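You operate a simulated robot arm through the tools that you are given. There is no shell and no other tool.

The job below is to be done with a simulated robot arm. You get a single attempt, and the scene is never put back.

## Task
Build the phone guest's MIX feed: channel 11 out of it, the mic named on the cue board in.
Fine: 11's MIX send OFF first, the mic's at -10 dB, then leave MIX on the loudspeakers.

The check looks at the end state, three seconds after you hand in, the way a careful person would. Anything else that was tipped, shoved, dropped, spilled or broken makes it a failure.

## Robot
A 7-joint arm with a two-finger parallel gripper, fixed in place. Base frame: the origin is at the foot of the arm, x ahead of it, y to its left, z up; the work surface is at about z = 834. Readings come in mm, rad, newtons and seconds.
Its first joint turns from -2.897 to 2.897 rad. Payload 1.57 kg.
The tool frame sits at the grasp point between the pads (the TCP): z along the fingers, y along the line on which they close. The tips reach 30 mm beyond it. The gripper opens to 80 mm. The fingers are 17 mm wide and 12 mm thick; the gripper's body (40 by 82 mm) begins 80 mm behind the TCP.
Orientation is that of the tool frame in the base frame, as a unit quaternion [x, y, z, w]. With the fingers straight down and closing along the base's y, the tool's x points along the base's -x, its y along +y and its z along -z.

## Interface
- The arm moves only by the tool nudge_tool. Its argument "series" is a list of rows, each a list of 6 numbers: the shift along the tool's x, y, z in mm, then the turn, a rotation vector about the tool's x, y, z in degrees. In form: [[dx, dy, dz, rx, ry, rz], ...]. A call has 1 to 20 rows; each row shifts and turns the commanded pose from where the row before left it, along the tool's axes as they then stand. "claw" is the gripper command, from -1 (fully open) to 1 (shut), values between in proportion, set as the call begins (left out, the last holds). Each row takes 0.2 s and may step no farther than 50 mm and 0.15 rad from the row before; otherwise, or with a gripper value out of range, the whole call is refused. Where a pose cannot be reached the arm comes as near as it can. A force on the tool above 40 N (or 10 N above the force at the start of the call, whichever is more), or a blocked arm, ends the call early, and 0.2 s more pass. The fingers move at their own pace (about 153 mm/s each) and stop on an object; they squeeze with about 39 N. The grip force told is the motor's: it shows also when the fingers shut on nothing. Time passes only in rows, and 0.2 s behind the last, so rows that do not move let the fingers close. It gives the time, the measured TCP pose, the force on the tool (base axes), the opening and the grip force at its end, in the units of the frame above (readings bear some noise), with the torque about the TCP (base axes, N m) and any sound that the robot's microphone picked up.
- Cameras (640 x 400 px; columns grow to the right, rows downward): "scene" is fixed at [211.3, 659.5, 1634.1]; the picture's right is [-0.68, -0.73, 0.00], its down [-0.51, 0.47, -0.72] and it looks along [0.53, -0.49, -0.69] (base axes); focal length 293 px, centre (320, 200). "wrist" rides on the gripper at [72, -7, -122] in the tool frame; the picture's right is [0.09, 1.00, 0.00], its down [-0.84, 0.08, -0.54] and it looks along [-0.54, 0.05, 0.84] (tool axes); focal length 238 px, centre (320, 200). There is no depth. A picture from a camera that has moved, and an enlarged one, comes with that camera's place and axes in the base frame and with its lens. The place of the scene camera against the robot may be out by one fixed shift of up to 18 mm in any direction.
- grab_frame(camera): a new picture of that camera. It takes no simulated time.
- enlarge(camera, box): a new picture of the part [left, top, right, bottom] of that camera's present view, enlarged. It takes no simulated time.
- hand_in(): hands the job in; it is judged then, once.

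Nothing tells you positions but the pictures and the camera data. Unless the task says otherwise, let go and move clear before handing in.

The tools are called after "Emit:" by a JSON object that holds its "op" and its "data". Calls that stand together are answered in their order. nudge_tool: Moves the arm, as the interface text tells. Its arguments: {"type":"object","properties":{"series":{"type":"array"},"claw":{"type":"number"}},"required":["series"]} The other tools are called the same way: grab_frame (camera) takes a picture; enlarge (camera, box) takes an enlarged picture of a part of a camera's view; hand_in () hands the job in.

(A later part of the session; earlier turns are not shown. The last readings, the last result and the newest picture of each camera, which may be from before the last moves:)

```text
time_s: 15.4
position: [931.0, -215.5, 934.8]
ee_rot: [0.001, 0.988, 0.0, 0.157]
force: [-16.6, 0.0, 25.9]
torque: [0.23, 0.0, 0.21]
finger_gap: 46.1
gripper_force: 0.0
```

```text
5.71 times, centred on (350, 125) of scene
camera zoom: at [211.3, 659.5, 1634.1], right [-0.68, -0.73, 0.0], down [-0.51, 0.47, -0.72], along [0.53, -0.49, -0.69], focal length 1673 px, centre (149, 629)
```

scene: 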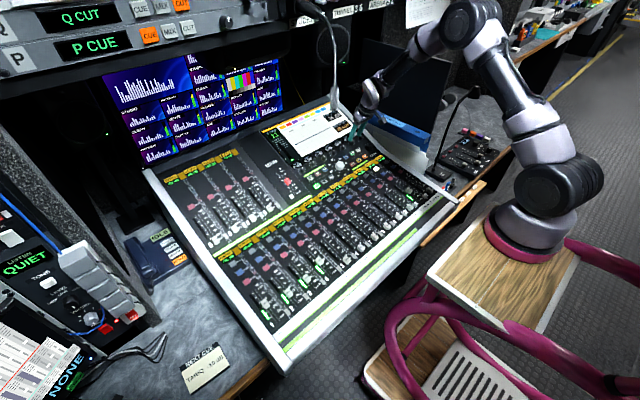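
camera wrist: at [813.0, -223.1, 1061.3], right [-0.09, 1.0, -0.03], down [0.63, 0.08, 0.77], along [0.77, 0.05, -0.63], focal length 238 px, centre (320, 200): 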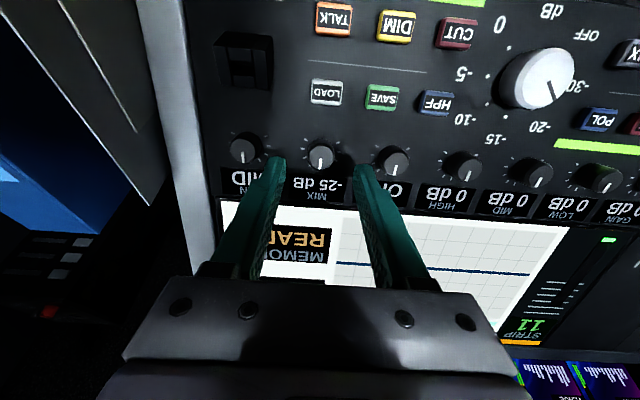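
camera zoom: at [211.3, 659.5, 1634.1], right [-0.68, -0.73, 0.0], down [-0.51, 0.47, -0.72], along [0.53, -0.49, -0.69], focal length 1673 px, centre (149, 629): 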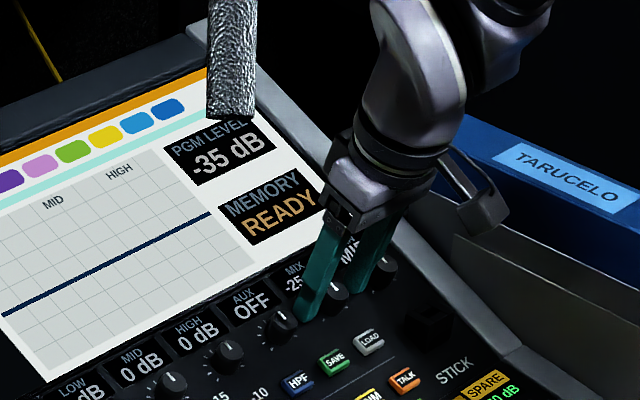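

The tips touched the panel at 31 N. The force direction shows the strip panel is steeper than I assumed, about 28–30°. I'll back off, tilt further to match the panel, and re-check before gripping.

Emit:
{"op": "nudge_tool", "data": {"series": [[0, 0, -12, 0, 0, 0], [4, 0, -2, 0, -4.5, 0], [4.2, 0, -2.4, 0, -4.5, 0], [0, 0, 0, 0, 0, 0], [0, 0, 0, 0, 0, 0]]}}

Emit:
{"op": "enlarge", "data": {"camera": "wrist", "box": [220, 90, 420, 215]}}

Emit:
{"op": "enlarge", "data": {"camera": "scene", "box": [300, 90, 400, 160]}}

```text
time_s: 16.6
position: [920.1, -214.7, 945.2]
ee_rot: [0.0, 0.972, 0.0, 0.234]
force: [-0.1, -0.5, -0.1]
torque: [-0.02, -0.01, 0.01]
finger_gap: 46.1
gripper_force: 0.0
```

```text
3.20 times, centred on (320, 152) of wrist
camera zoom: at [801.1, -222.6, 1021.8], right [-0.08, 1.0, -0.04], down [0.5, 0.08, 0.86], along [0.86, 0.05, -0.5], focal length 763 px, centre (320, 352)
```

zoom: 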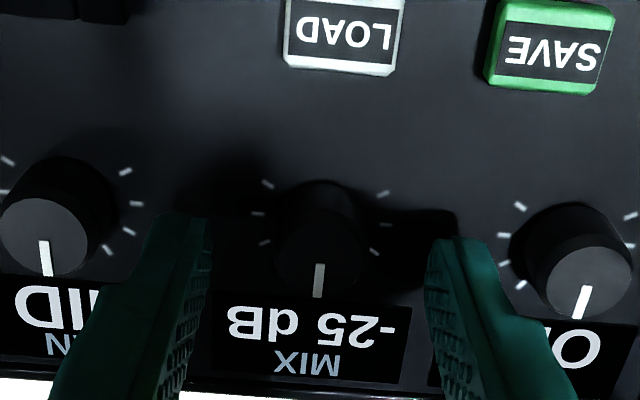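

```text
5.71 times, centred on (350, 125) of scene
camera zoom: at [211.3, 659.5, 1634.1], right [-0.68, -0.73, 0.0], down [-0.51, 0.47, -0.72], along [0.53, -0.49, -0.69], focal length 1673 px, centre (149, 629)
```

zoom: 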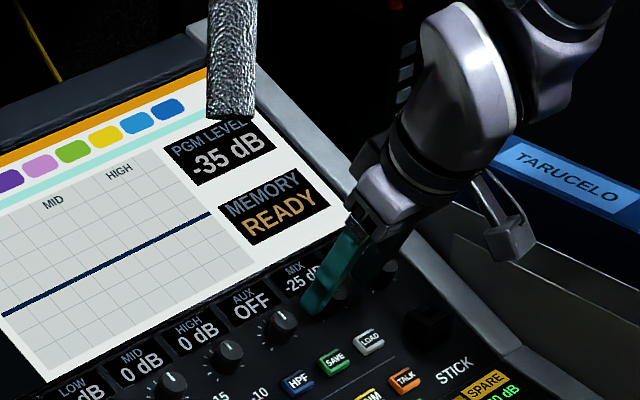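

The tool is now square to the panel with the knob on its axis, and there's no contact force. I'll lower 9 mm in small steps so the tips straddle the knob.

Emit:
{"op": "nudge_tool", "data": {"series": [[0, 0, 3, 0, 0, 0], [0, 0, 3, 0, 0, 0], [0, 0, 3, 0, 0, 0], [0, 0, 0, 0, 0, 0]]}}

Emit:
{"op": "enlarge", "data": {"camera": "wrist", "box": [220, 90, 420, 215]}}

```text
time_s: 17.6
position: [923.4, -215.8, 937.1]
ee_rot: [0.0, 0.972, 0.0, 0.235]
force: [0.9, -0.4, 0.1]
torque: [0.0, -0.01, 0.0]
finger_gap: 46.1
gripper_force: 0.2
```

```text
3.20 times, centred on (320, 152) of wrist
camera zoom: at [804.7, -223.1, 1014.4], right [-0.08, 1.0, -0.04], down [0.5, 0.08, 0.86], along [0.86, 0.05, -0.5], focal length 763 px, centre (320, 352)
```

zoom: 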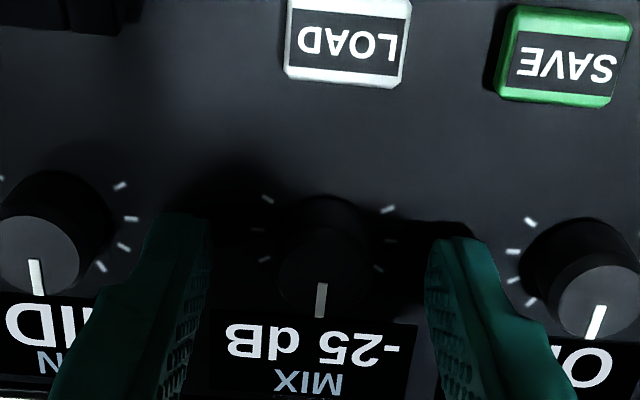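

Both tips straddle the knob with no contact. Now I'll close gently on it.

Emit:
{"op": "nudge_tool", "data": {"series": [[0, 0, 0, 0, 0, 0], [0, 0, 0, 0, 0, 0], [0, 0, 0, 0, 0, 0]], "claw": 0.7}}

Emit:
{"op": "enlarge", "data": {"camera": "wrist", "box": [220, 90, 420, 215]}}

Emit:
{"op": "enlarge", "data": {"camera": "scene", "box": [300, 90, 400, 160]}}

```text
time_s: 18.4
position: [924.0, -215.7, 936.9]
ee_rot: [0.0, 0.972, 0.0, 0.234]
force: [0.4, 3.3, 0.3]
torque: [0.07, 0.03, 0.04]
finger_gap: 20.4
gripper_force: 34.1
```

```text
3.20 times, centred on (320, 152) of wrist
camera zoom: at [804.7, -222.6, 1014.4], right [-0.08, 1.0, -0.04], down [0.5, 0.08, 0.86], along [0.86, 0.05, -0.5], focal length 763 px, centre (320, 352)
```

zoom: 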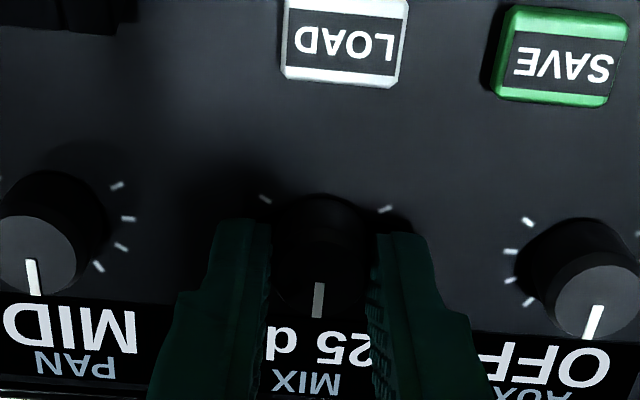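

```text
5.71 times, centred on (350, 125) of scene
camera zoom: at [211.3, 659.5, 1634.1], right [-0.68, -0.73, 0.0], down [-0.51, 0.47, -0.72], along [0.53, -0.49, -0.69], focal length 1673 px, centre (149, 629)
```

zoom: 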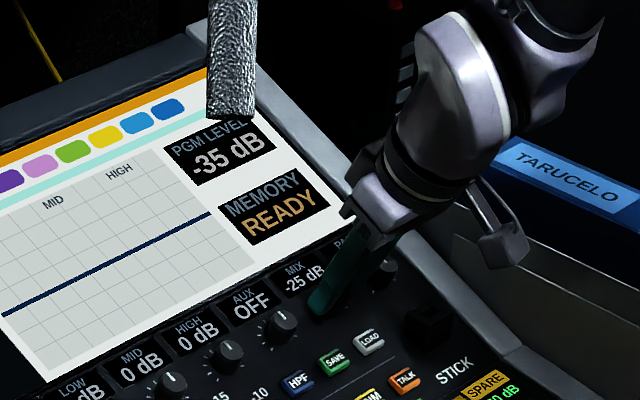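

The knob is gripped with a 20.4 mm gap. I'll turn it counter-clockwise 16° and see how the readout responds.

Emit:
{"op": "nudge_tool", "data": {"series": [[0, 0, 0, 0, 0, -8], [0, 0, 0, 0, 0, -8], [0, 0, 0, 0, 0, 0]]}}

Emit:
{"op": "enlarge", "data": {"camera": "wrist", "box": [220, 90, 420, 215]}}

Emit:
{"op": "enlarge", "data": {"camera": "scene", "box": [300, 90, 400, 160]}}

```text
time_s: 19.2
position: [924.1, -214.8, 937.2]
ee_rot: [-0.136, 0.963, -0.032, 0.231]
force: [-6.6, 9.7, 1.4]
torque: [0.29, 0.18, 0.14]
finger_gap: 19.9
gripper_force: 33.7
```

```text
3.20 times, centred on (320, 152) of wrist
camera zoom: at [808.9, -241.9, 1016.7], right [-0.32, 0.93, -0.16], down [0.45, 0.31, 0.84], along [0.83, 0.2, -0.52], focal length 763 px, centre (320, 352)
```

zoom: 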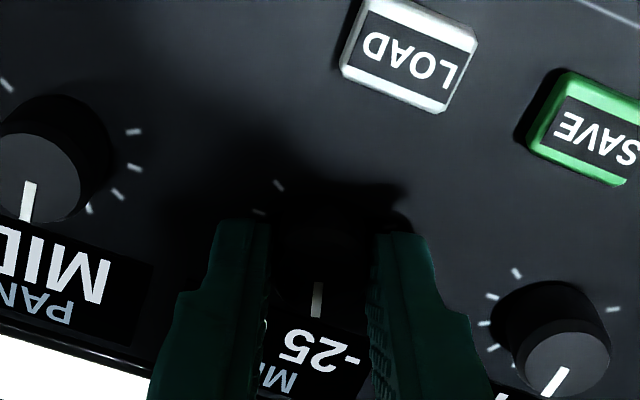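

```text
5.71 times, centred on (350, 125) of scene
camera zoom: at [211.3, 659.5, 1634.1], right [-0.68, -0.73, 0.0], down [-0.51, 0.47, -0.72], along [0.53, -0.49, -0.69], focal length 1673 px, centre (149, 629)
```

zoom: 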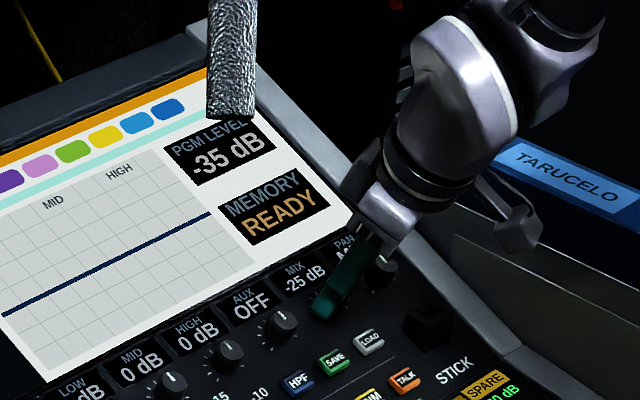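

The knob turned with the gripper but the readout is still -25 dB after 16°, so the steps may be coarser. I'll turn another 16°.

Emit:
{"op": "nudge_tool", "data": {"series": [[0, 0, 0, 0, 0, -8], [0, 0, 0, 0, 0, -8], [0, 0, 0, 0, 0, 0]]}}

Emit:
{"op": "enlarge", "data": {"camera": "wrist", "box": [220, 90, 420, 215]}}

Emit:
{"op": "enlarge", "data": {"camera": "scene", "box": [300, 90, 400, 160]}}

```text
time_s: 20.0
position: [923.4, -214.9, 936.3]
ee_rot: [-0.269, 0.934, -0.064, 0.224]
force: [-17.9, 13.0, 6.5]
torque: [0.34, 0.45, 0.17]
finger_gap: 20.3
gripper_force: 33.5
```

```text
3.20 times, centred on (320, 152) of wrist
camera zoom: at [817.5, -259.0, 1021.1], right [-0.54, 0.79, -0.27], down [0.35, 0.51, 0.79], along [0.76, 0.33, -0.55], focal length 763 px, centre (320, 352)
```

zoom: 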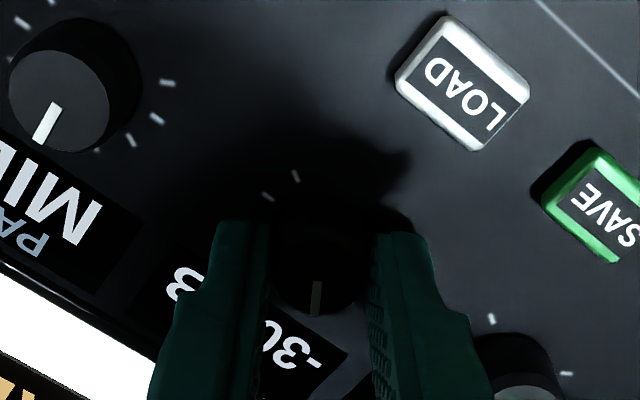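

```text
5.71 times, centred on (350, 125) of scene
camera zoom: at [211.3, 659.5, 1634.1], right [-0.68, -0.73, 0.0], down [-0.51, 0.47, -0.72], along [0.53, -0.49, -0.69], focal length 1673 px, centre (149, 629)
```

zoom: 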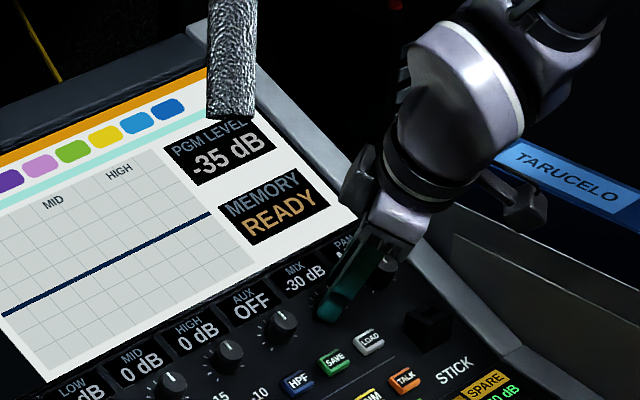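

The readout moved to -30 dB, so each step is 5 dB, roughly 24°. Side force is building because the grip is slightly off-axis, so I'll shift to relieve it and continue turning.

Emit:
{"op": "nudge_tool", "data": {"series": [[0, 1.5, -1, 0, 0, 0], [0, 0, 0, 0, 0, 0]]}}

Emit:
{"op": "enlarge", "data": {"camera": "scene", "box": [310, 120, 370, 160]}}

```text
time_s: 20.6
position: [923.3, -215.1, 936.9]
ee_rot: [-0.268, 0.934, -0.065, 0.225]
force: [-1.8, 9.6, -5.0]
torque: [0.37, -0.03, 0.19]
finger_gap: 20.2
gripper_force: 33.7
```

```text
10.00 times, centred on (340, 140) of scene
camera zoom: at [211.3, 659.5, 1634.1], right [-0.68, -0.73, 0.0], down [-0.51, 0.47, -0.72], along [0.53, -0.49, -0.69], focal length 2928 px, centre (120, 800)
```

zoom: 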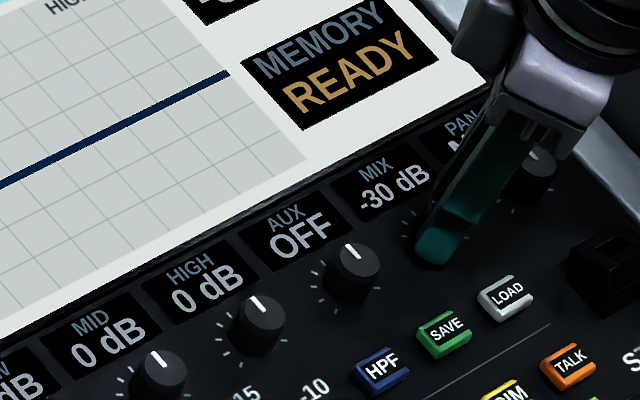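

The force has dropped and the readout is a clear -30 dB. I'll continue counter-clockwise.

Emit:
{"op": "nudge_tool", "data": {"series": [[0, 0.5, 0, 0, 0, -8], [0, 0.5, 0, 0, 0, -8], [0, 0, 0, 0, 0, 0]]}}

Emit:
{"op": "enlarge", "data": {"camera": "scene", "box": [310, 120, 370, 160]}}

Emit:
{"op": "enlarge", "data": {"camera": "wrist", "box": [220, 90, 420, 215]}}

```text
time_s: 21.4
position: [922.9, -214.7, 936.8]
ee_rot: [-0.396, 0.888, -0.095, 0.213]
force: [0.9, 4.1, -3.1]
torque: [0.08, 0.0, 0.05]
finger_gap: 19.7
gripper_force: 33.4
```

```text
10.00 times, centred on (340, 140) of scene
camera zoom: at [211.3, 659.5, 1634.1], right [-0.68, -0.73, 0.0], down [-0.51, 0.47, -0.72], along [0.53, -0.49, -0.69], focal length 2928 px, centre (120, 800)
```

zoom: 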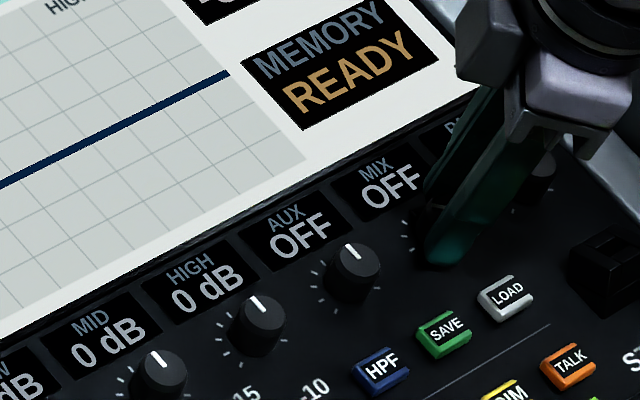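

```text
3.20 times, centred on (320, 152) of wrist
camera zoom: at [829.7, -272.6, 1027.5], right [-0.71, 0.6, -0.36], down [0.2, 0.67, 0.71], along [0.67, 0.43, -0.6], focal length 763 px, centre (320, 352)
```

zoom: 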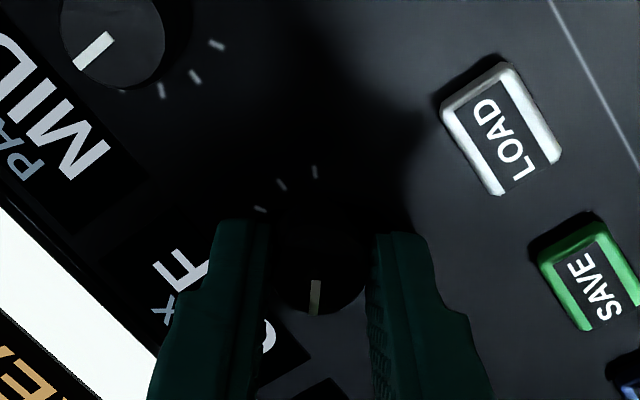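

Strip 11's MIX send now reads OFF. I'll turn a few degrees further to sit safely past the step, release, back straight off and verify.

Emit:
{"op": "nudge_tool", "data": {"series": [[0, 0.2, 0, 0, 0, -6], [0, 0, 0, 0, 0, 0]]}}

Emit:
{"op": "nudge_tool", "data": {"series": [[0, 0, 0, 0, 0, 0], [0, 0, 0, 0, 0, 0], [0, 0, -10, 0, 0, 0], [0, 0, -30, 0, 0, 0], [0, 0, -30, 0, 0, 0], [0, 0, 0, 0, 0, 0]], "claw": 0.1}}

Emit:
{"op": "enlarge", "data": {"camera": "scene", "box": [260, 100, 380, 180]}}

Emit:
{"op": "grab_frame", "data": {"camera": "wrist"}}

```text
time_s: 22.0
position: [922.8, -212.9, 938.5]
ee_rot: [-0.441, 0.867, -0.107, 0.208]
force: [-0.5, -3.0, -2.6]
torque: [-0.17, 0.1, -0.07]
finger_gap: 20.2
gripper_force: 34.0
```

```text
time_s: 23.4
position: [892.2, -211.8, 1002.5]
ee_rot: [-0.44, 0.867, -0.106, 0.208]
force: [0.4, 0.1, 0.8]
torque: [0.01, 0.01, 0.02]
finger_gap: 36.2
gripper_force: 0.2
```

```text
5.00 times, centred on (320, 140) of scene
camera zoom: at [211.3, 659.5, 1634.1], right [-0.68, -0.73, 0.0], down [-0.51, 0.47, -0.72], along [0.53, -0.49, -0.69], focal length 1464 px, centre (320, 500)
```

zoom: 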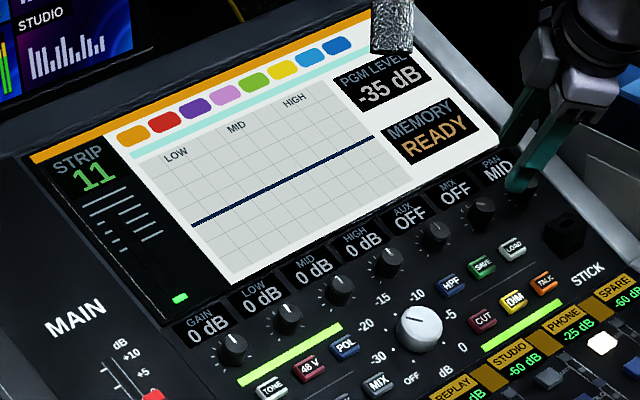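

```text
taken
camera wrist: at [804.8, -273.9, 1094.3], right [-0.77, 0.51, -0.39], down [0.14, 0.72, 0.68], along [0.63, 0.47, -0.62], focal length 238 px, centre (320, 200)
```

wrist: 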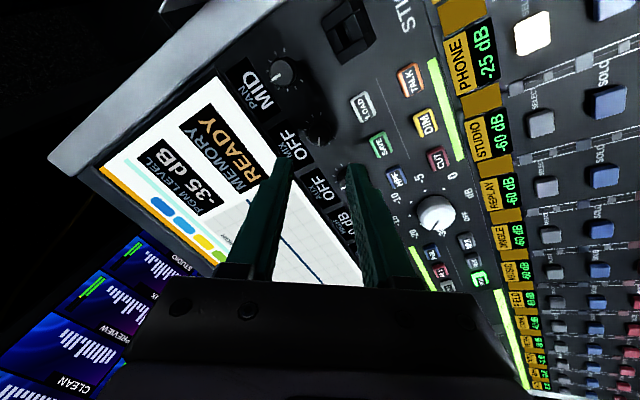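

Channel 11's MIX send stays at OFF after release. Next is SELECT on channel 3 (TARIQ). I'll unwind the wrist, tilt forward to about 40° so the forearm passes well below the hanging mic, and stay low while moving left in stages.

Emit:
{"op": "nudge_tool", "data": {"series": [[0, 0, 0, 0, 0, 7.7], [0, 0, 0, 0, 0, 7.7], [0, 0, 0, 0, 0, 7.7], [0, 0, 0, 0, 0, 7.7], [0, 0, 0, 0, 0, 7.7], [0, 0, 0, 0, 0, 7.7], [0, 0, 0, 0, 0, 7.7], [0, 0, 0, 0, -6.5, 0], [0, 0, 0, 0, -6.5, 0], [33.7, 28, -8.1, 0, 0, 0], [33.7, 28, -8.1, 0, 0, 0], [33.7, 28, -8.1, 0, 0, 0], [33.7, 28, -8.1, 0, 0, 0], [0, 0, 0, 0, 0, 0]], "claw": 1}}

Emit:
{"op": "grab_frame", "data": {"camera": "scene"}}

Emit:
{"op": "grab_frame", "data": {"camera": "wrist"}}

```text
time_s: 26.4
position: [761.4, -100.9, 936.8]
ee_rot: [0.0, 0.94, -0.001, 0.342]
force: [0.3, 0.2, -0.5]
torque: [0.03, -0.01, 0.0]
finger_gap: 0.0
gripper_force: 21.0
```

```text
taken
```

scene: 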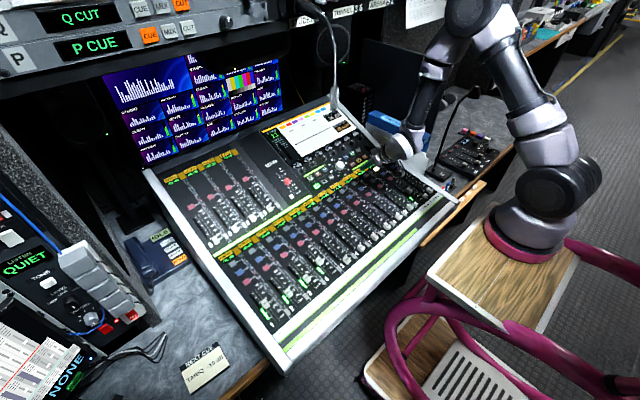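

```text
taken
camera wrist: at [628.6, -108.6, 985.1], right [-0.07, 1.0, -0.06], down [0.29, 0.08, 0.95], along [0.95, 0.05, -0.3], focal length 238 px, centre (320, 200)
```

wrist: 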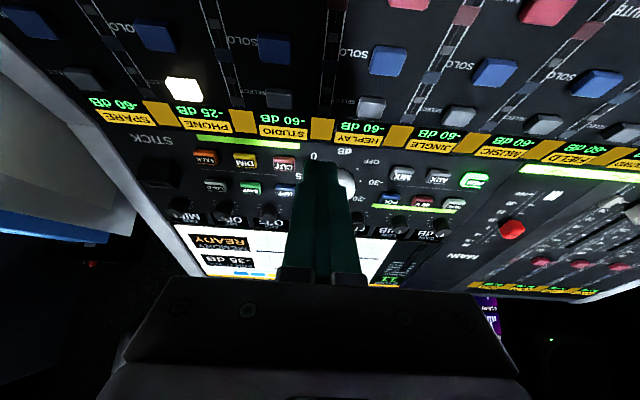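

The observed elbow position matches my arm model, so the forearm should pass under the mic with plenty of room. I'll move left at this height in two stages.

Emit:
{"op": "nudge_tool", "data": {"series": [[0, 40, 0, 0, 0, 0], [0, 40, 0, 0, 0, 0], [0, 40, 0, 0, 0, 0], [0, 40, 0, 0, 0, 0], [0, 40, 0, 0, 0, 0], [0, 0, 0, 0, 0, 0]]}}

Emit:
{"op": "grab_frame", "data": {"camera": "scene"}}

Emit:
{"op": "grab_frame", "data": {"camera": "wrist"}}

```text
time_s: 27.8
position: [766.4, 96.7, 939.6]
ee_rot: [0.0, 0.94, -0.001, 0.342]
force: [0.2, -0.1, 0.7]
torque: [-0.01, -0.01, 0.03]
finger_gap: 0.2
gripper_force: 21.3
```

```text
taken
```

scene: 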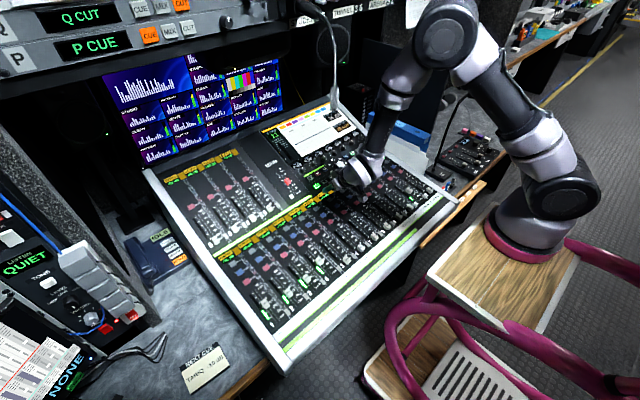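

```text
taken
camera wrist: at [633.5, 89.3, 987.5], right [-0.07, 1.0, -0.06], down [0.29, 0.08, 0.95], along [0.95, 0.05, -0.3], focal length 238 px, centre (320, 200)
```

wrist: 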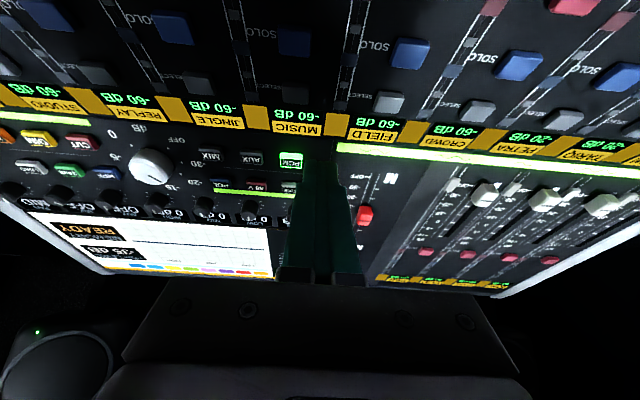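

The elbow is still well in front of the mic. I'll continue left to about y = 190 and check again as the arm passes the mic's bearing.

Emit:
{"op": "nudge_tool", "data": {"series": [[0, 31, 0, 0, 0, 0], [0, 31, 0, 0, 0, 0], [0, 31, 0, 0, 0, 0], [0, 0, 0, 0, 0, 0]]}}

Emit:
{"op": "grab_frame", "data": {"camera": "scene"}}

```text
time_s: 28.8
position: [767.1, 190.8, 938.4]
ee_rot: [-0.001, 0.94, 0.0, 0.342]
force: [-0.6, -1.0, -0.6]
torque: [-0.02, 0.02, 0.01]
finger_gap: 0.0
gripper_force: 22.2
```

```text
taken
```

scene: 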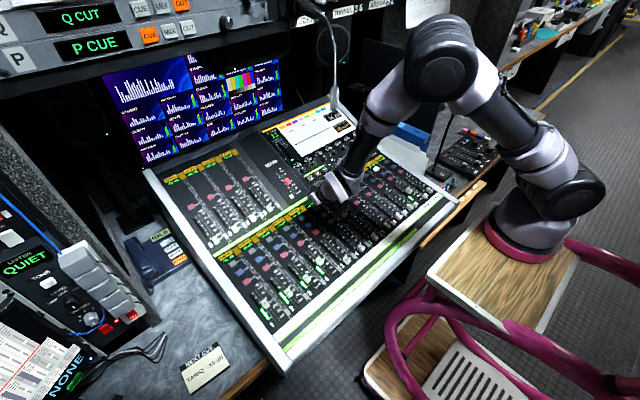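

Clear so far. I'll continue left another 80 mm and check.

Emit:
{"op": "nudge_tool", "data": {"series": [[0, 27, 0, 0, 0, 0], [0, 27, 0, 0, 0, 0], [0, 27, 0, 0, 0, 0], [0, 0, 0, 0, 0, 0]]}}

Emit:
{"op": "grab_frame", "data": {"camera": "scene"}}

Emit:
{"op": "grab_frame", "data": {"camera": "wrist"}}

```text
time_s: 29.8
position: [765.4, 272.7, 935.1]
ee_rot: [-0.001, 0.939, 0.0, 0.343]
force: [0.1, 0.4, 0.8]
torque: [-0.04, 0.02, 0.0]
finger_gap: 0.0
gripper_force: 21.0
```

```text
taken
```

scene: 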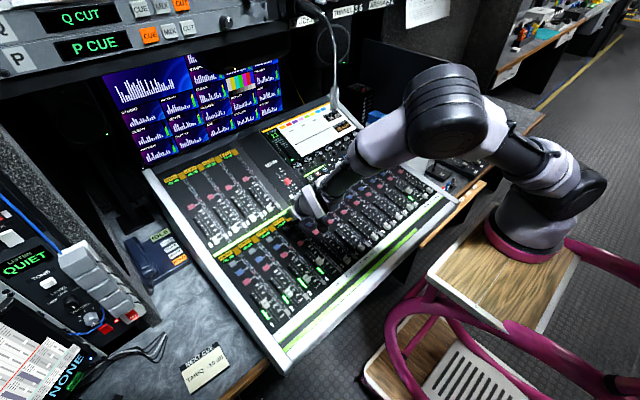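

```text
taken
camera wrist: at [632.3, 265.6, 983.4], right [-0.07, 1.0, -0.06], down [0.29, 0.08, 0.95], along [0.95, 0.05, -0.3], focal length 238 px, centre (320, 200)
```

wrist: 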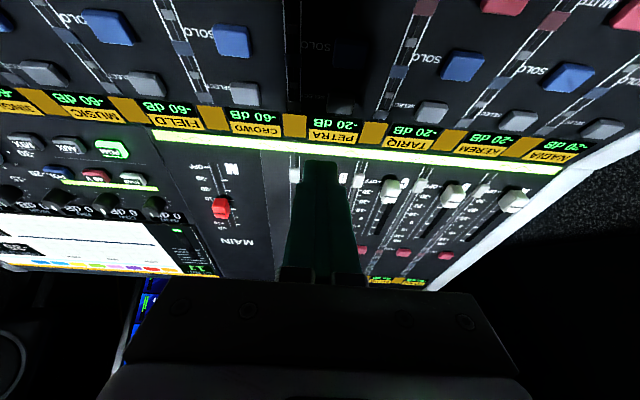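

The forearm has dropped well below and in front of the mic. TARIQ is the next strip to the left, with its SELECT near (780, 355, 861). I'll move over it, staying 40 mm up.

Emit:
{"op": "nudge_tool", "data": {"series": [[0, 27, 0, 0, 0, 0], [0, 27, 0, 0, 0, 0], [0, 27.5, 0, 0, 0, 0], [0, 0, 0, 0, 0, 0], [0, 0, 0, 0, 0, 0]]}}

Emit:
{"op": "grab_frame", "data": {"camera": "scene"}}

Emit:
{"op": "grab_frame", "data": {"camera": "wrist"}}

Emit:
{"op": "enlarge", "data": {"camera": "wrist", "box": [220, 60, 420, 185]}}

```text
time_s: 31.0
position: [767.0, 354.0, 934.1]
ee_rot: [-0.001, 0.94, -0.001, 0.342]
force: [1.0, -0.2, -1.2]
torque: [0.0, 0.0, 0.03]
finger_gap: 0.0
gripper_force: 21.3
```

```text
taken
```

scene: 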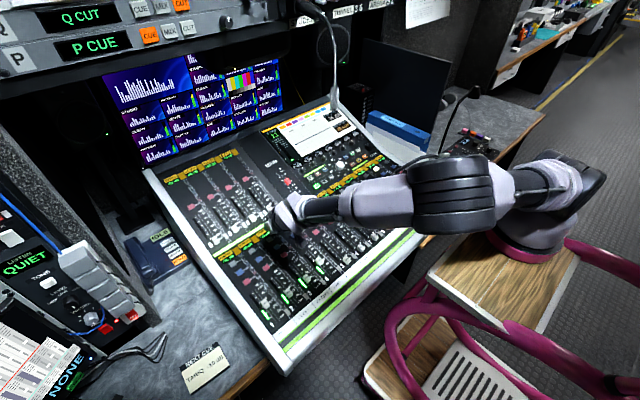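

```text
taken
camera wrist: at [633.6, 345.6, 983.6], right [-0.07, 1.0, -0.06], down [0.29, 0.08, 0.95], along [0.95, 0.05, -0.3], focal length 238 px, centre (320, 200)
```

wrist: 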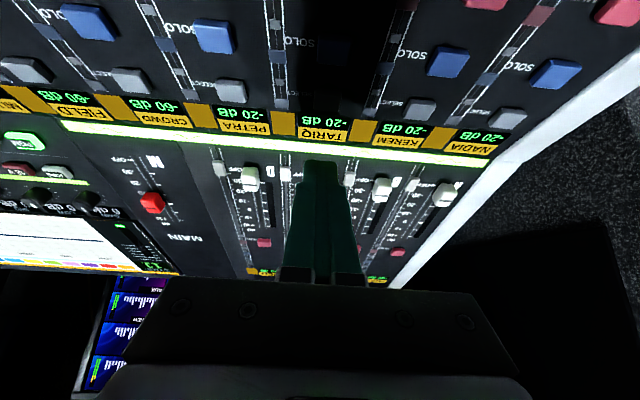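

```text
3.20 times, centred on (320, 122) of wrist
camera zoom: at [633.6, 345.6, 983.6], right [-0.07, 1.0, -0.06], down [0.29, 0.08, 0.95], along [0.95, 0.05, -0.3], focal length 763 px, centre (320, 448)
```

zoom: 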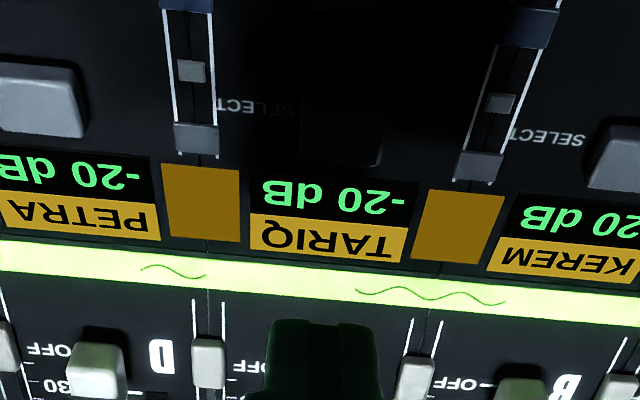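

SELECT 3 is directly below the tip in shadow, at about (780, 354). I'll lower straight down to a few millimetres above it.

Emit:
{"op": "nudge_tool", "data": {"series": [[8.1, 0, 9.7, 0, 0, 0], [8.1, 0, 9.7, 0, 0, 0], [6.8, 0, 8.0, 0, 0, 0], [0, 0, 0, 0, 0, 0]]}}

Emit:
{"op": "enlarge", "data": {"camera": "wrist", "box": [220, 60, 420, 185]}}

Emit:
{"op": "grab_frame", "data": {"camera": "scene"}}

```text
time_s: 32.0
position: [767.2, 354.7, 899.0]
ee_rot: [-0.001, 0.94, 0.0, 0.342]
force: [0.2, -0.5, -0.2]
torque: [0.03, 0.03, -0.02]
finger_gap: 0.0
gripper_force: 21.0
```

```text
3.20 times, centred on (320, 122) of wrist
camera zoom: at [633.5, 346.2, 947.6], right [-0.07, 1.0, -0.06], down [0.29, 0.08, 0.95], along [0.95, 0.05, -0.3], focal length 763 px, centre (320, 448)
```

zoom: 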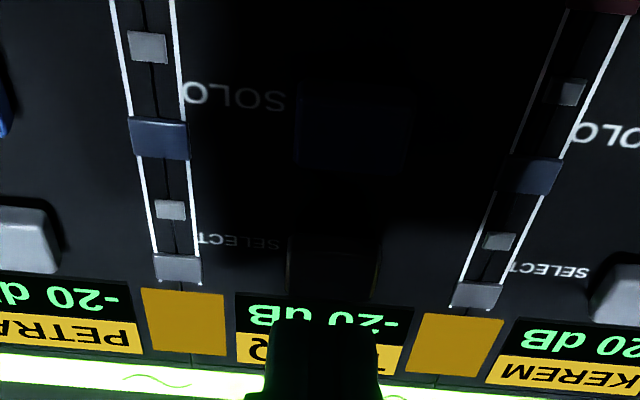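

```text
taken
```

scene: 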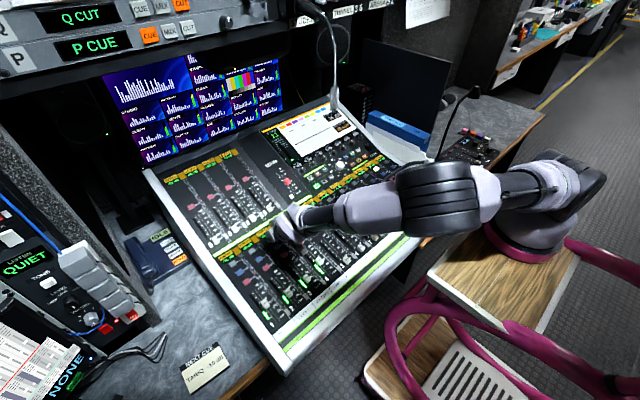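

The tip is aligned in x, with the button about 2 mm toward +y. I'll correct this and press down in small steps.

Emit:
{"op": "nudge_tool", "data": {"series": [[1.6, 2, 1.9, 0, 0, 0], [1.6, 0, 1.9, 0, 0, 0], [1.3, 0, 1.5, 0, 0, 0], [0.65, 0, 0.77, 0, 0, 0], [0.65, 0, 0.77, 0, 0, 0], [0, 0, 0, 0, 0, 0]]}}

Emit:
{"op": "enlarge", "data": {"camera": "wrist", "box": [220, 60, 420, 185]}}

Emit:
{"op": "enlarge", "data": {"camera": "scene", "box": [200, 100, 380, 280]}}

```text
time_s: 33.4
position: [766.6, 355.8, 892.5]
ee_rot: [-0.001, 0.94, 0.001, 0.342]
force: [0.2, -0.3, -0.4]
torque: [-0.01, 0.03, -0.01]
finger_gap: 0.0
gripper_force: 21.4
```

```text
3.20 times, centred on (320, 122) of wrist
camera zoom: at [633.0, 348.5, 941.2], right [-0.07, 1.0, -0.06], down [0.29, 0.08, 0.95], along [0.95, 0.05, -0.3], focal length 763 px, centre (320, 448)
```

zoom: 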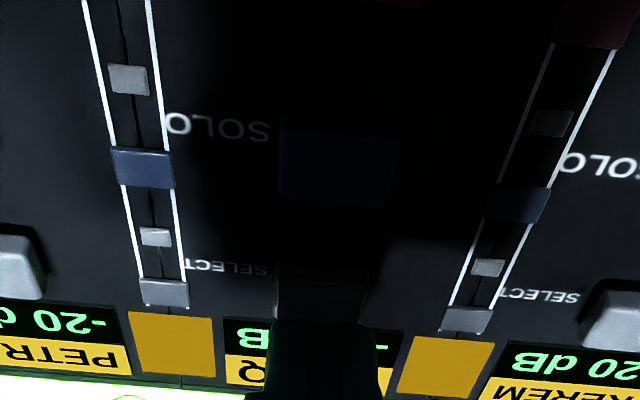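

```text
2.22 times, centred on (290, 190) of scene
camera zoom: at [211.3, 659.5, 1634.1], right [-0.68, -0.73, 0.0], down [-0.51, 0.47, -0.72], along [0.53, -0.49, -0.69], focal length 651 px, centre (387, 222)
```

zoom: 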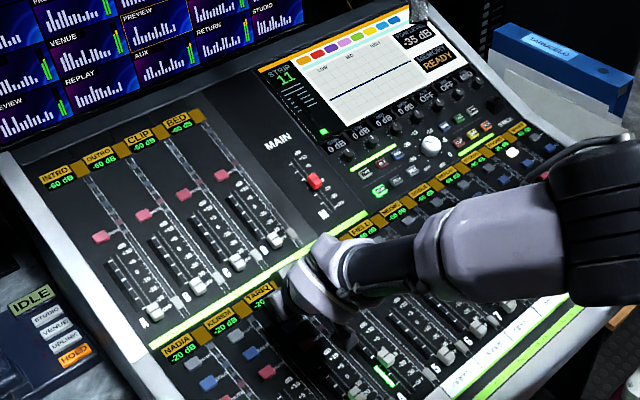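

There's still no contact, with the tip corner at about z = 864. I'll continue in 1 mm steps.

Emit:
{"op": "nudge_tool", "data": {"series": [[0.65, 0, 0.77, 0, 0, 0], [0.65, 0, 0.77, 0, 0, 0], [0.65, 0, 0.77, 0, 0, 0], [0.65, 0, 0.77, 0, 0, 0], [0, 0, 0, 0, 0, 0]]}}

Emit:
{"op": "enlarge", "data": {"camera": "scene", "box": [260, 90, 380, 180]}}

```text
time_s: 34.6
position: [766.6, 354.5, 888.0]
ee_rot: [-0.001, 0.94, 0.0, 0.342]
force: [-0.1, 0.8, 0.7]
torque: [0.0, -0.03, 0.01]
finger_gap: 0.0
gripper_force: 21.2
```

```text
4.44 times, centred on (320, 135) of scene
camera zoom: at [211.3, 659.5, 1634.1], right [-0.68, -0.73, 0.0], down [-0.51, 0.47, -0.72], along [0.53, -0.49, -0.69], focal length 1302 px, centre (320, 489)
```

zoom: 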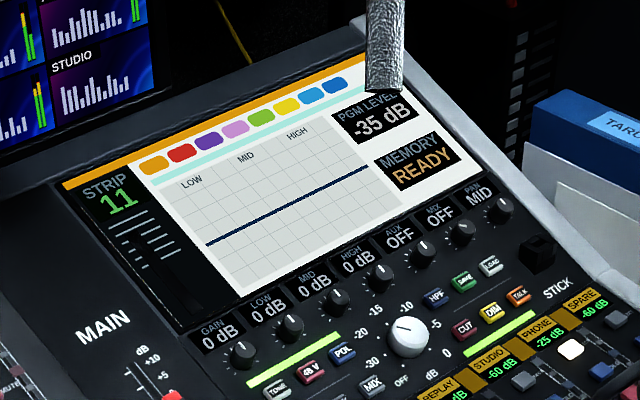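

Strip 11 still shows MIX OFF, and there's been no click on channel 3 yet. I'll continue pressing in 1 mm steps.

Emit:
{"op": "nudge_tool", "data": {"series": [[0.65, 0, 0.77, 0, 0, 0], [0.65, 0, 0.77, 0, 0, 0], [0, 0, 0, 0, 0, 0]]}}

Emit:
{"op": "enlarge", "data": {"camera": "wrist", "box": [220, 60, 420, 185]}}

```text
time_s: 35.4
position: [765.9, 354.7, 886.9]
ee_rot: [-0.001, 0.94, 0.001, 0.342]
force: [-0.4, -0.2, 2.1]
torque: [-0.02, -0.02, -0.01]
finger_gap: 0.0
gripper_force: 21.2
heard: click
```

```text
3.20 times, centred on (320, 122) of wrist
camera zoom: at [632.4, 348.5, 935.0], right [-0.07, 1.0, -0.06], down [0.29, 0.08, 0.95], along [0.95, 0.05, -0.3], focal length 763 px, centre (320, 448)
```

zoom: 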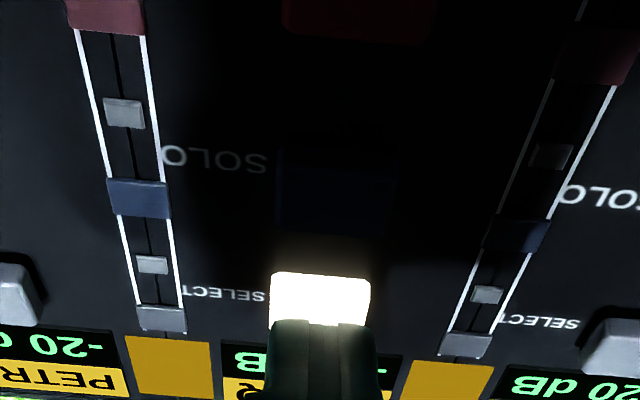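

A click was heard and SELECT 3 is lit. I'll lift straight up and read the strip display.

Emit:
{"op": "nudge_tool", "data": {"series": [[-6.4, 0, -7.7, 0, 0, 0], [-12.9, 0, -15.3, 0, 0, 0], [-12.9, 0, -15.3, 0, 0, 0], [0, 0, 0, 0, 0, 0]]}}

Emit:
{"op": "enlarge", "data": {"camera": "scene", "box": [260, 90, 380, 180]}}

Emit:
{"op": "grab_frame", "data": {"camera": "scene"}}

```text
time_s: 36.4
position: [765.2, 356.0, 939.7]
ee_rot: [0.0, 0.94, 0.0, 0.342]
force: [1.0, 0.2, -0.3]
torque: [-0.02, -0.01, -0.02]
finger_gap: 0.0
gripper_force: 21.5
```

```text
4.44 times, centred on (320, 135) of scene
camera zoom: at [211.3, 659.5, 1634.1], right [-0.68, -0.73, 0.0], down [-0.51, 0.47, -0.72], along [0.53, -0.49, -0.69], focal length 1302 px, centre (320, 489)
```

zoom: 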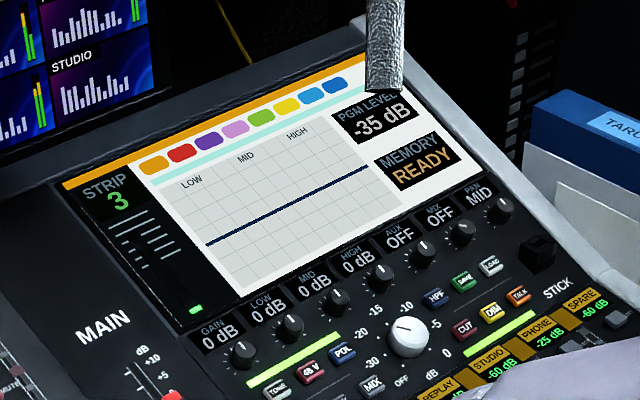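

```text
taken
```

scene: 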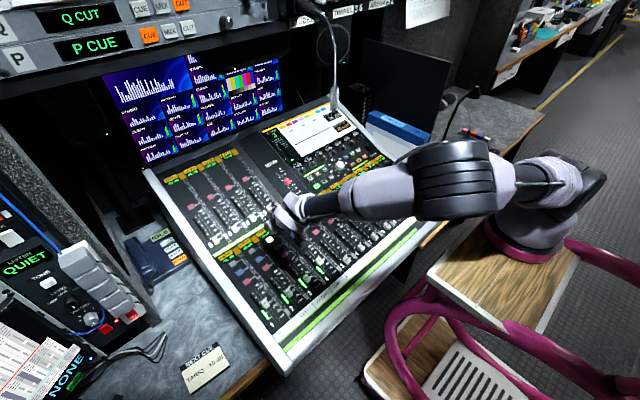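

STRIP shows 3 and its MIX send is OFF, so it needs to come up to -10 dB. I'll go back right along the same low path, checking partway near the mic.

Emit:
{"op": "nudge_tool", "data": {"series": [[0, -30, 0, 0, 0, 0], [0, -30, 0, 0, 0, 0], [0, -30, 0, 0, 0, 0], [0, -30, 0, 0, 0, 0], [0, 0, 0, 0, 0, 0]]}}

Emit:
{"op": "grab_frame", "data": {"camera": "scene"}}

```text
time_s: 37.6
position: [761.6, 236.1, 936.0]
ee_rot: [-0.001, 0.94, 0.0, 0.342]
force: [0.4, 0.2, 0.6]
torque: [0.0, 0.02, 0.0]
finger_gap: 0.0
gripper_force: 21.1
```

```text
taken
```

scene: 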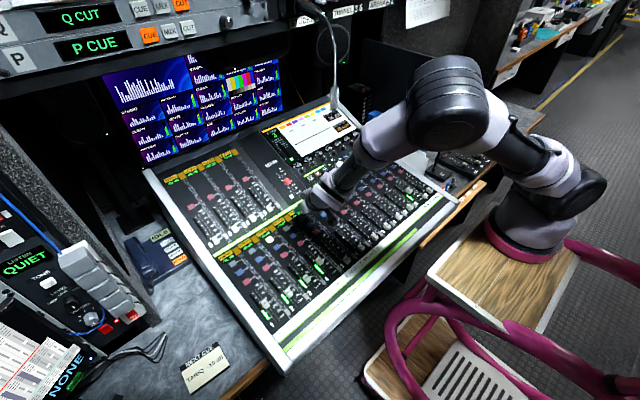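

The arm retraces the same shape and stays clear of the mic. I'll continue right to y = -100.

Emit:
{"op": "nudge_tool", "data": {"series": [[0, -30, 0, 0, 0, 0], [0, -30, 0, 0, 0, 0], [0, -30, 0, 0, 0, 0], [0, -35, 0, 0, 0, 0], [0, -35, 0, 0, 0, 0], [0, -35, 0, 0, 0, 0], [0, -35, 0, 0, 0, 0], [0, -35, 0, 0, 0, 0], [0, -35, 0, 0, 0, 0], [0, -36, 0, 0, 0, 0], [0, 0, 0, 0, 0, 0]]}}

Emit:
{"op": "grab_frame", "data": {"camera": "scene"}}

```text
time_s: 40.0
position: [766.1, -99.0, 936.8]
ee_rot: [0.0, 0.94, -0.001, 0.342]
force: [0.1, -0.6, 0.3]
torque: [0.01, 0.02, 0.0]
finger_gap: 0.0
gripper_force: 21.8
```

```text
taken
```

scene: 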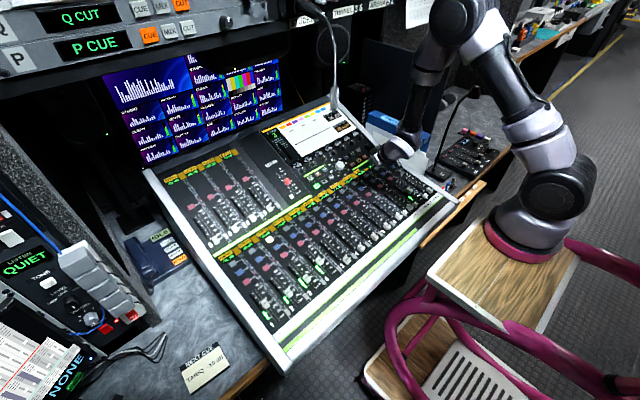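

I'm back on the right side. Now I'll return to the hover over the MIX knob, restore the 27° tilt, pre-rotate the wrist counter-clockwise to leave room for a long clockwise stroke, and open the fingers to 36 mm.

Emit:
{"op": "nudge_tool", "data": {"series": [[-34.6, -28.3, 7.8, 0, 0, 0], [-34.6, -28.3, 7.8, 0, 0, 0], [-34.6, -28.3, 7.8, 0, 0, 0], [-34.6, -28.3, 7.8, 0, 0, 0], [0, 0, 0, 0, 6.5, 0], [0, 0, 0, 0, 6.5, 0], [0, 0, 0, 0, 0, 0]], "claw": 0.1}}

Emit:
{"op": "enlarge", "data": {"camera": "wrist", "box": [200, 60, 440, 220]}}

Emit:
{"op": "enlarge", "data": {"camera": "scene", "box": [310, 110, 400, 170]}}

```text
time_s: 41.6
position: [895.0, -210.8, 1001.4]
ee_rot: [0.0, 0.972, -0.001, 0.233]
force: [0.3, 0.1, 0.4]
torque: [0.03, -0.03, -0.01]
finger_gap: 36.0
gripper_force: 0.0
```

```text
2.50 times, centred on (320, 140) of wrist
camera zoom: at [774.6, -217.5, 1078.4], right [-0.08, 1.0, -0.04], down [0.5, 0.08, 0.86], along [0.86, 0.05, -0.5], focal length 596 px, centre (320, 350)
```

zoom: 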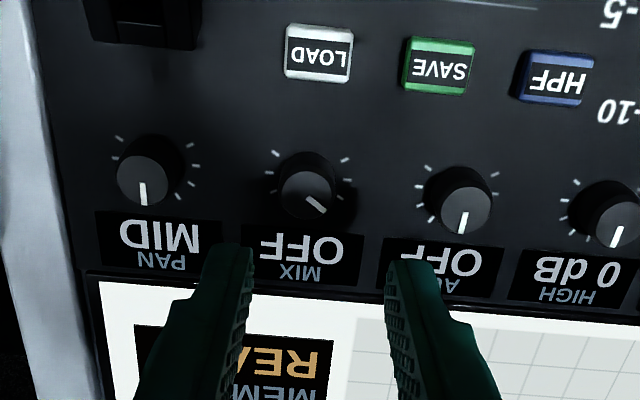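

```text
6.67 times, centred on (355, 140) of scene
camera zoom: at [211.3, 659.5, 1634.1], right [-0.68, -0.73, 0.0], down [-0.51, 0.47, -0.72], along [0.53, -0.49, -0.69], focal length 1952 px, centre (87, 600)
```

zoom: 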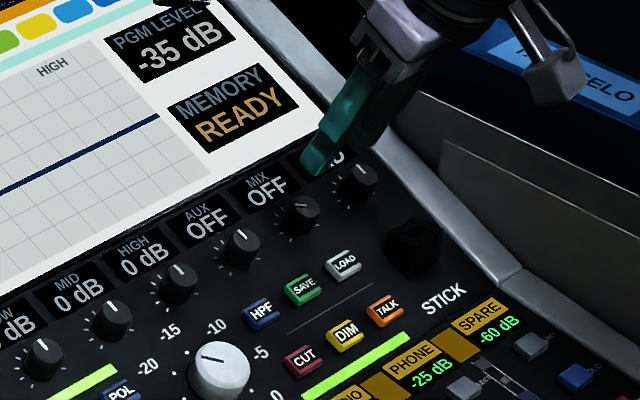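

The MIX pointer stayed at its turned position, so the value is stored per strip. I'll centre over the knob, lower partway, then pre-rotate the wrist by -48°.

Emit:
{"op": "nudge_tool", "data": {"series": [[3.9, -4.9, 20, 0, 0, 0], [0, 0, 20, 0, 0, 0], [0, 0, 0, 0, 0, 0], [0, 0, 0, 0, 0, 0]]}}

Emit:
{"op": "enlarge", "data": {"camera": "wrist", "box": [220, 90, 420, 215]}}

```text
time_s: 42.6
position: [907.8, -216.1, 964.8]
ee_rot: [0.0, 0.972, 0.0, 0.234]
force: [-0.2, -0.4, 0.3]
torque: [0.01, -0.02, 0.0]
finger_gap: 36.1
gripper_force: 0.0
```

```text
3.20 times, centred on (320, 152) of wrist
camera zoom: at [788.8, -223.3, 1040.8], right [-0.08, 1.0, -0.04], down [0.5, 0.08, 0.86], along [0.86, 0.05, -0.5], focal length 763 px, centre (320, 352)
```

zoom: 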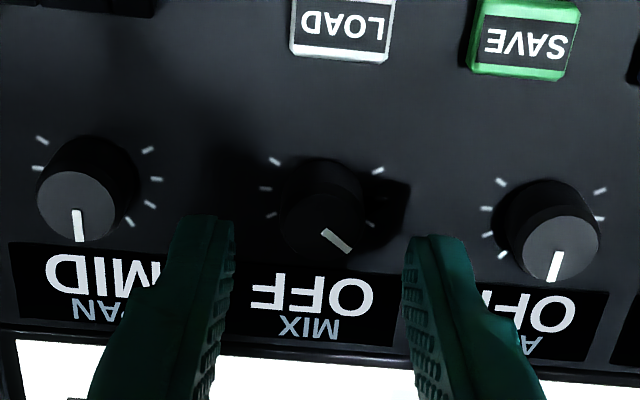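

The alignment is close, with the knob about 2.5 mm ahead of the axis. I'll correct that and pre-rotate the wrist.

Emit:
{"op": "nudge_tool", "data": {"series": [[-2.5, 0, 0, 0, 0, 0], [0, 0, 0, 0, 0, -8], [0, 0, 0, 0, 0, -8], [0, 0, 0, 0, 0, -8], [0, 0, 0, 0, 0, -8], [0, 0, 0, 0, 0, -8], [0, 0, 0, 0, 0, -8], [0, 0, 0, 0, 0, 0], [0, 0, 0, 0, 0, 0]]}}

Emit:
{"op": "enlarge", "data": {"camera": "wrist", "box": [220, 90, 420, 215]}}

```text
time_s: 44.6
position: [909.2, -218.6, 966.5]
ee_rot: [-0.396, 0.888, -0.096, 0.213]
force: [-1.4, -1.2, -0.4]
torque: [0.01, 0.01, 0.01]
finger_gap: 36.3
gripper_force: 0.1
```

```text
3.20 times, centred on (320, 152) of wrist
camera zoom: at [815.8, -277.3, 1055.8], right [-0.72, 0.6, -0.36], down [0.2, 0.67, 0.71], along [0.67, 0.44, -0.6], focal length 763 px, centre (320, 352)
```

zoom: 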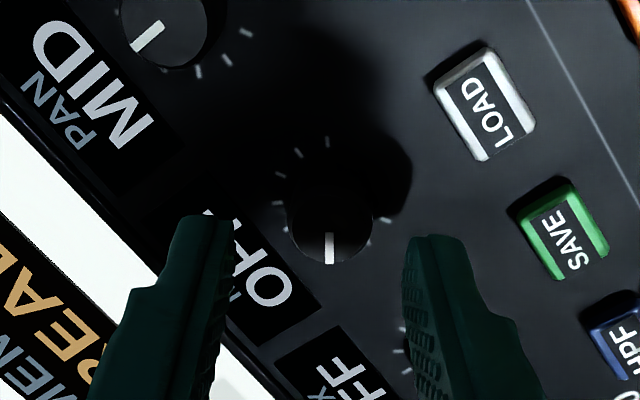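

After rotating, the tool sits about 3 mm toward -y of the knob. I'll let the arm settle and re-check.

Emit:
{"op": "nudge_tool", "data": {"series": [[0, 0, 0, 0, 0, 0], [0, 0, 0, 0, 0, 0], [0, 0, 0, 0, 0, 0], [0, 0, 0, 0, 0, 0]]}}

Emit:
{"op": "enlarge", "data": {"camera": "wrist", "box": [220, 90, 420, 215]}}

```text
time_s: 45.6
position: [909.1, -218.3, 965.5]
ee_rot: [-0.396, 0.888, -0.096, 0.213]
force: [0.2, 0.3, -0.2]
torque: [0.0, 0.0, 0.02]
finger_gap: 36.3
gripper_force: 0.1
```

```text
3.20 times, centred on (320, 152) of wrist
camera zoom: at [815.8, -277.3, 1055.8], right [-0.71, 0.6, -0.36], down [0.2, 0.67, 0.71], along [0.67, 0.43, -0.6], focal length 763 px, centre (320, 352)
```

zoom: 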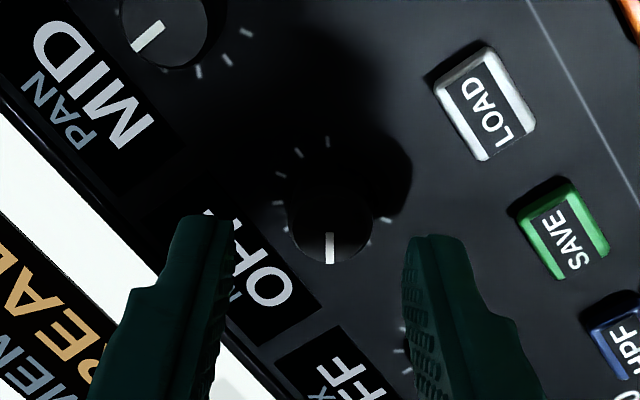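

It's stable, so the offset is real. I'll shift by the measured amount and lower to 10 mm above grip depth.

Emit:
{"op": "nudge_tool", "data": {"series": [[-2.8, 2.1, 10, 0, 0, 0], [0, 0, 11, 0, 0, 0], [0, 0, 0, 0, 0, 0]]}}

Emit:
{"op": "enlarge", "data": {"camera": "wrist", "box": [220, 90, 420, 215]}}

```text
time_s: 46.4
position: [918.8, -214.3, 946.2]
ee_rot: [-0.396, 0.888, -0.095, 0.214]
force: [0.4, 0.3, -1.6]
torque: [-0.01, -0.01, 0.0]
finger_gap: 35.9
gripper_force: 0.0
```

```text
3.20 times, centred on (320, 152) of wrist
camera zoom: at [825.2, -273.7, 1036.7], right [-0.71, 0.6, -0.36], down [0.2, 0.67, 0.71], along [0.67, 0.43, -0.6], focal length 763 px, centre (320, 352)
```

zoom: 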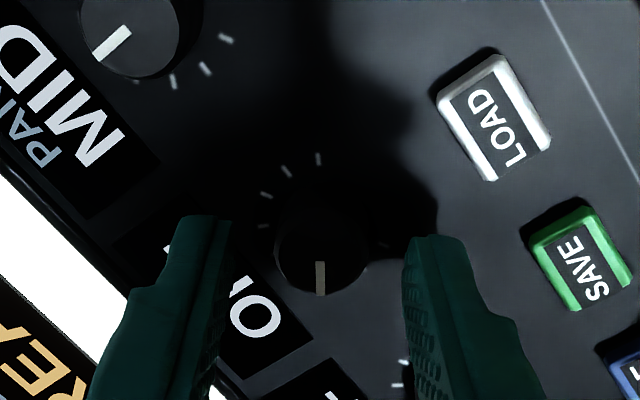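

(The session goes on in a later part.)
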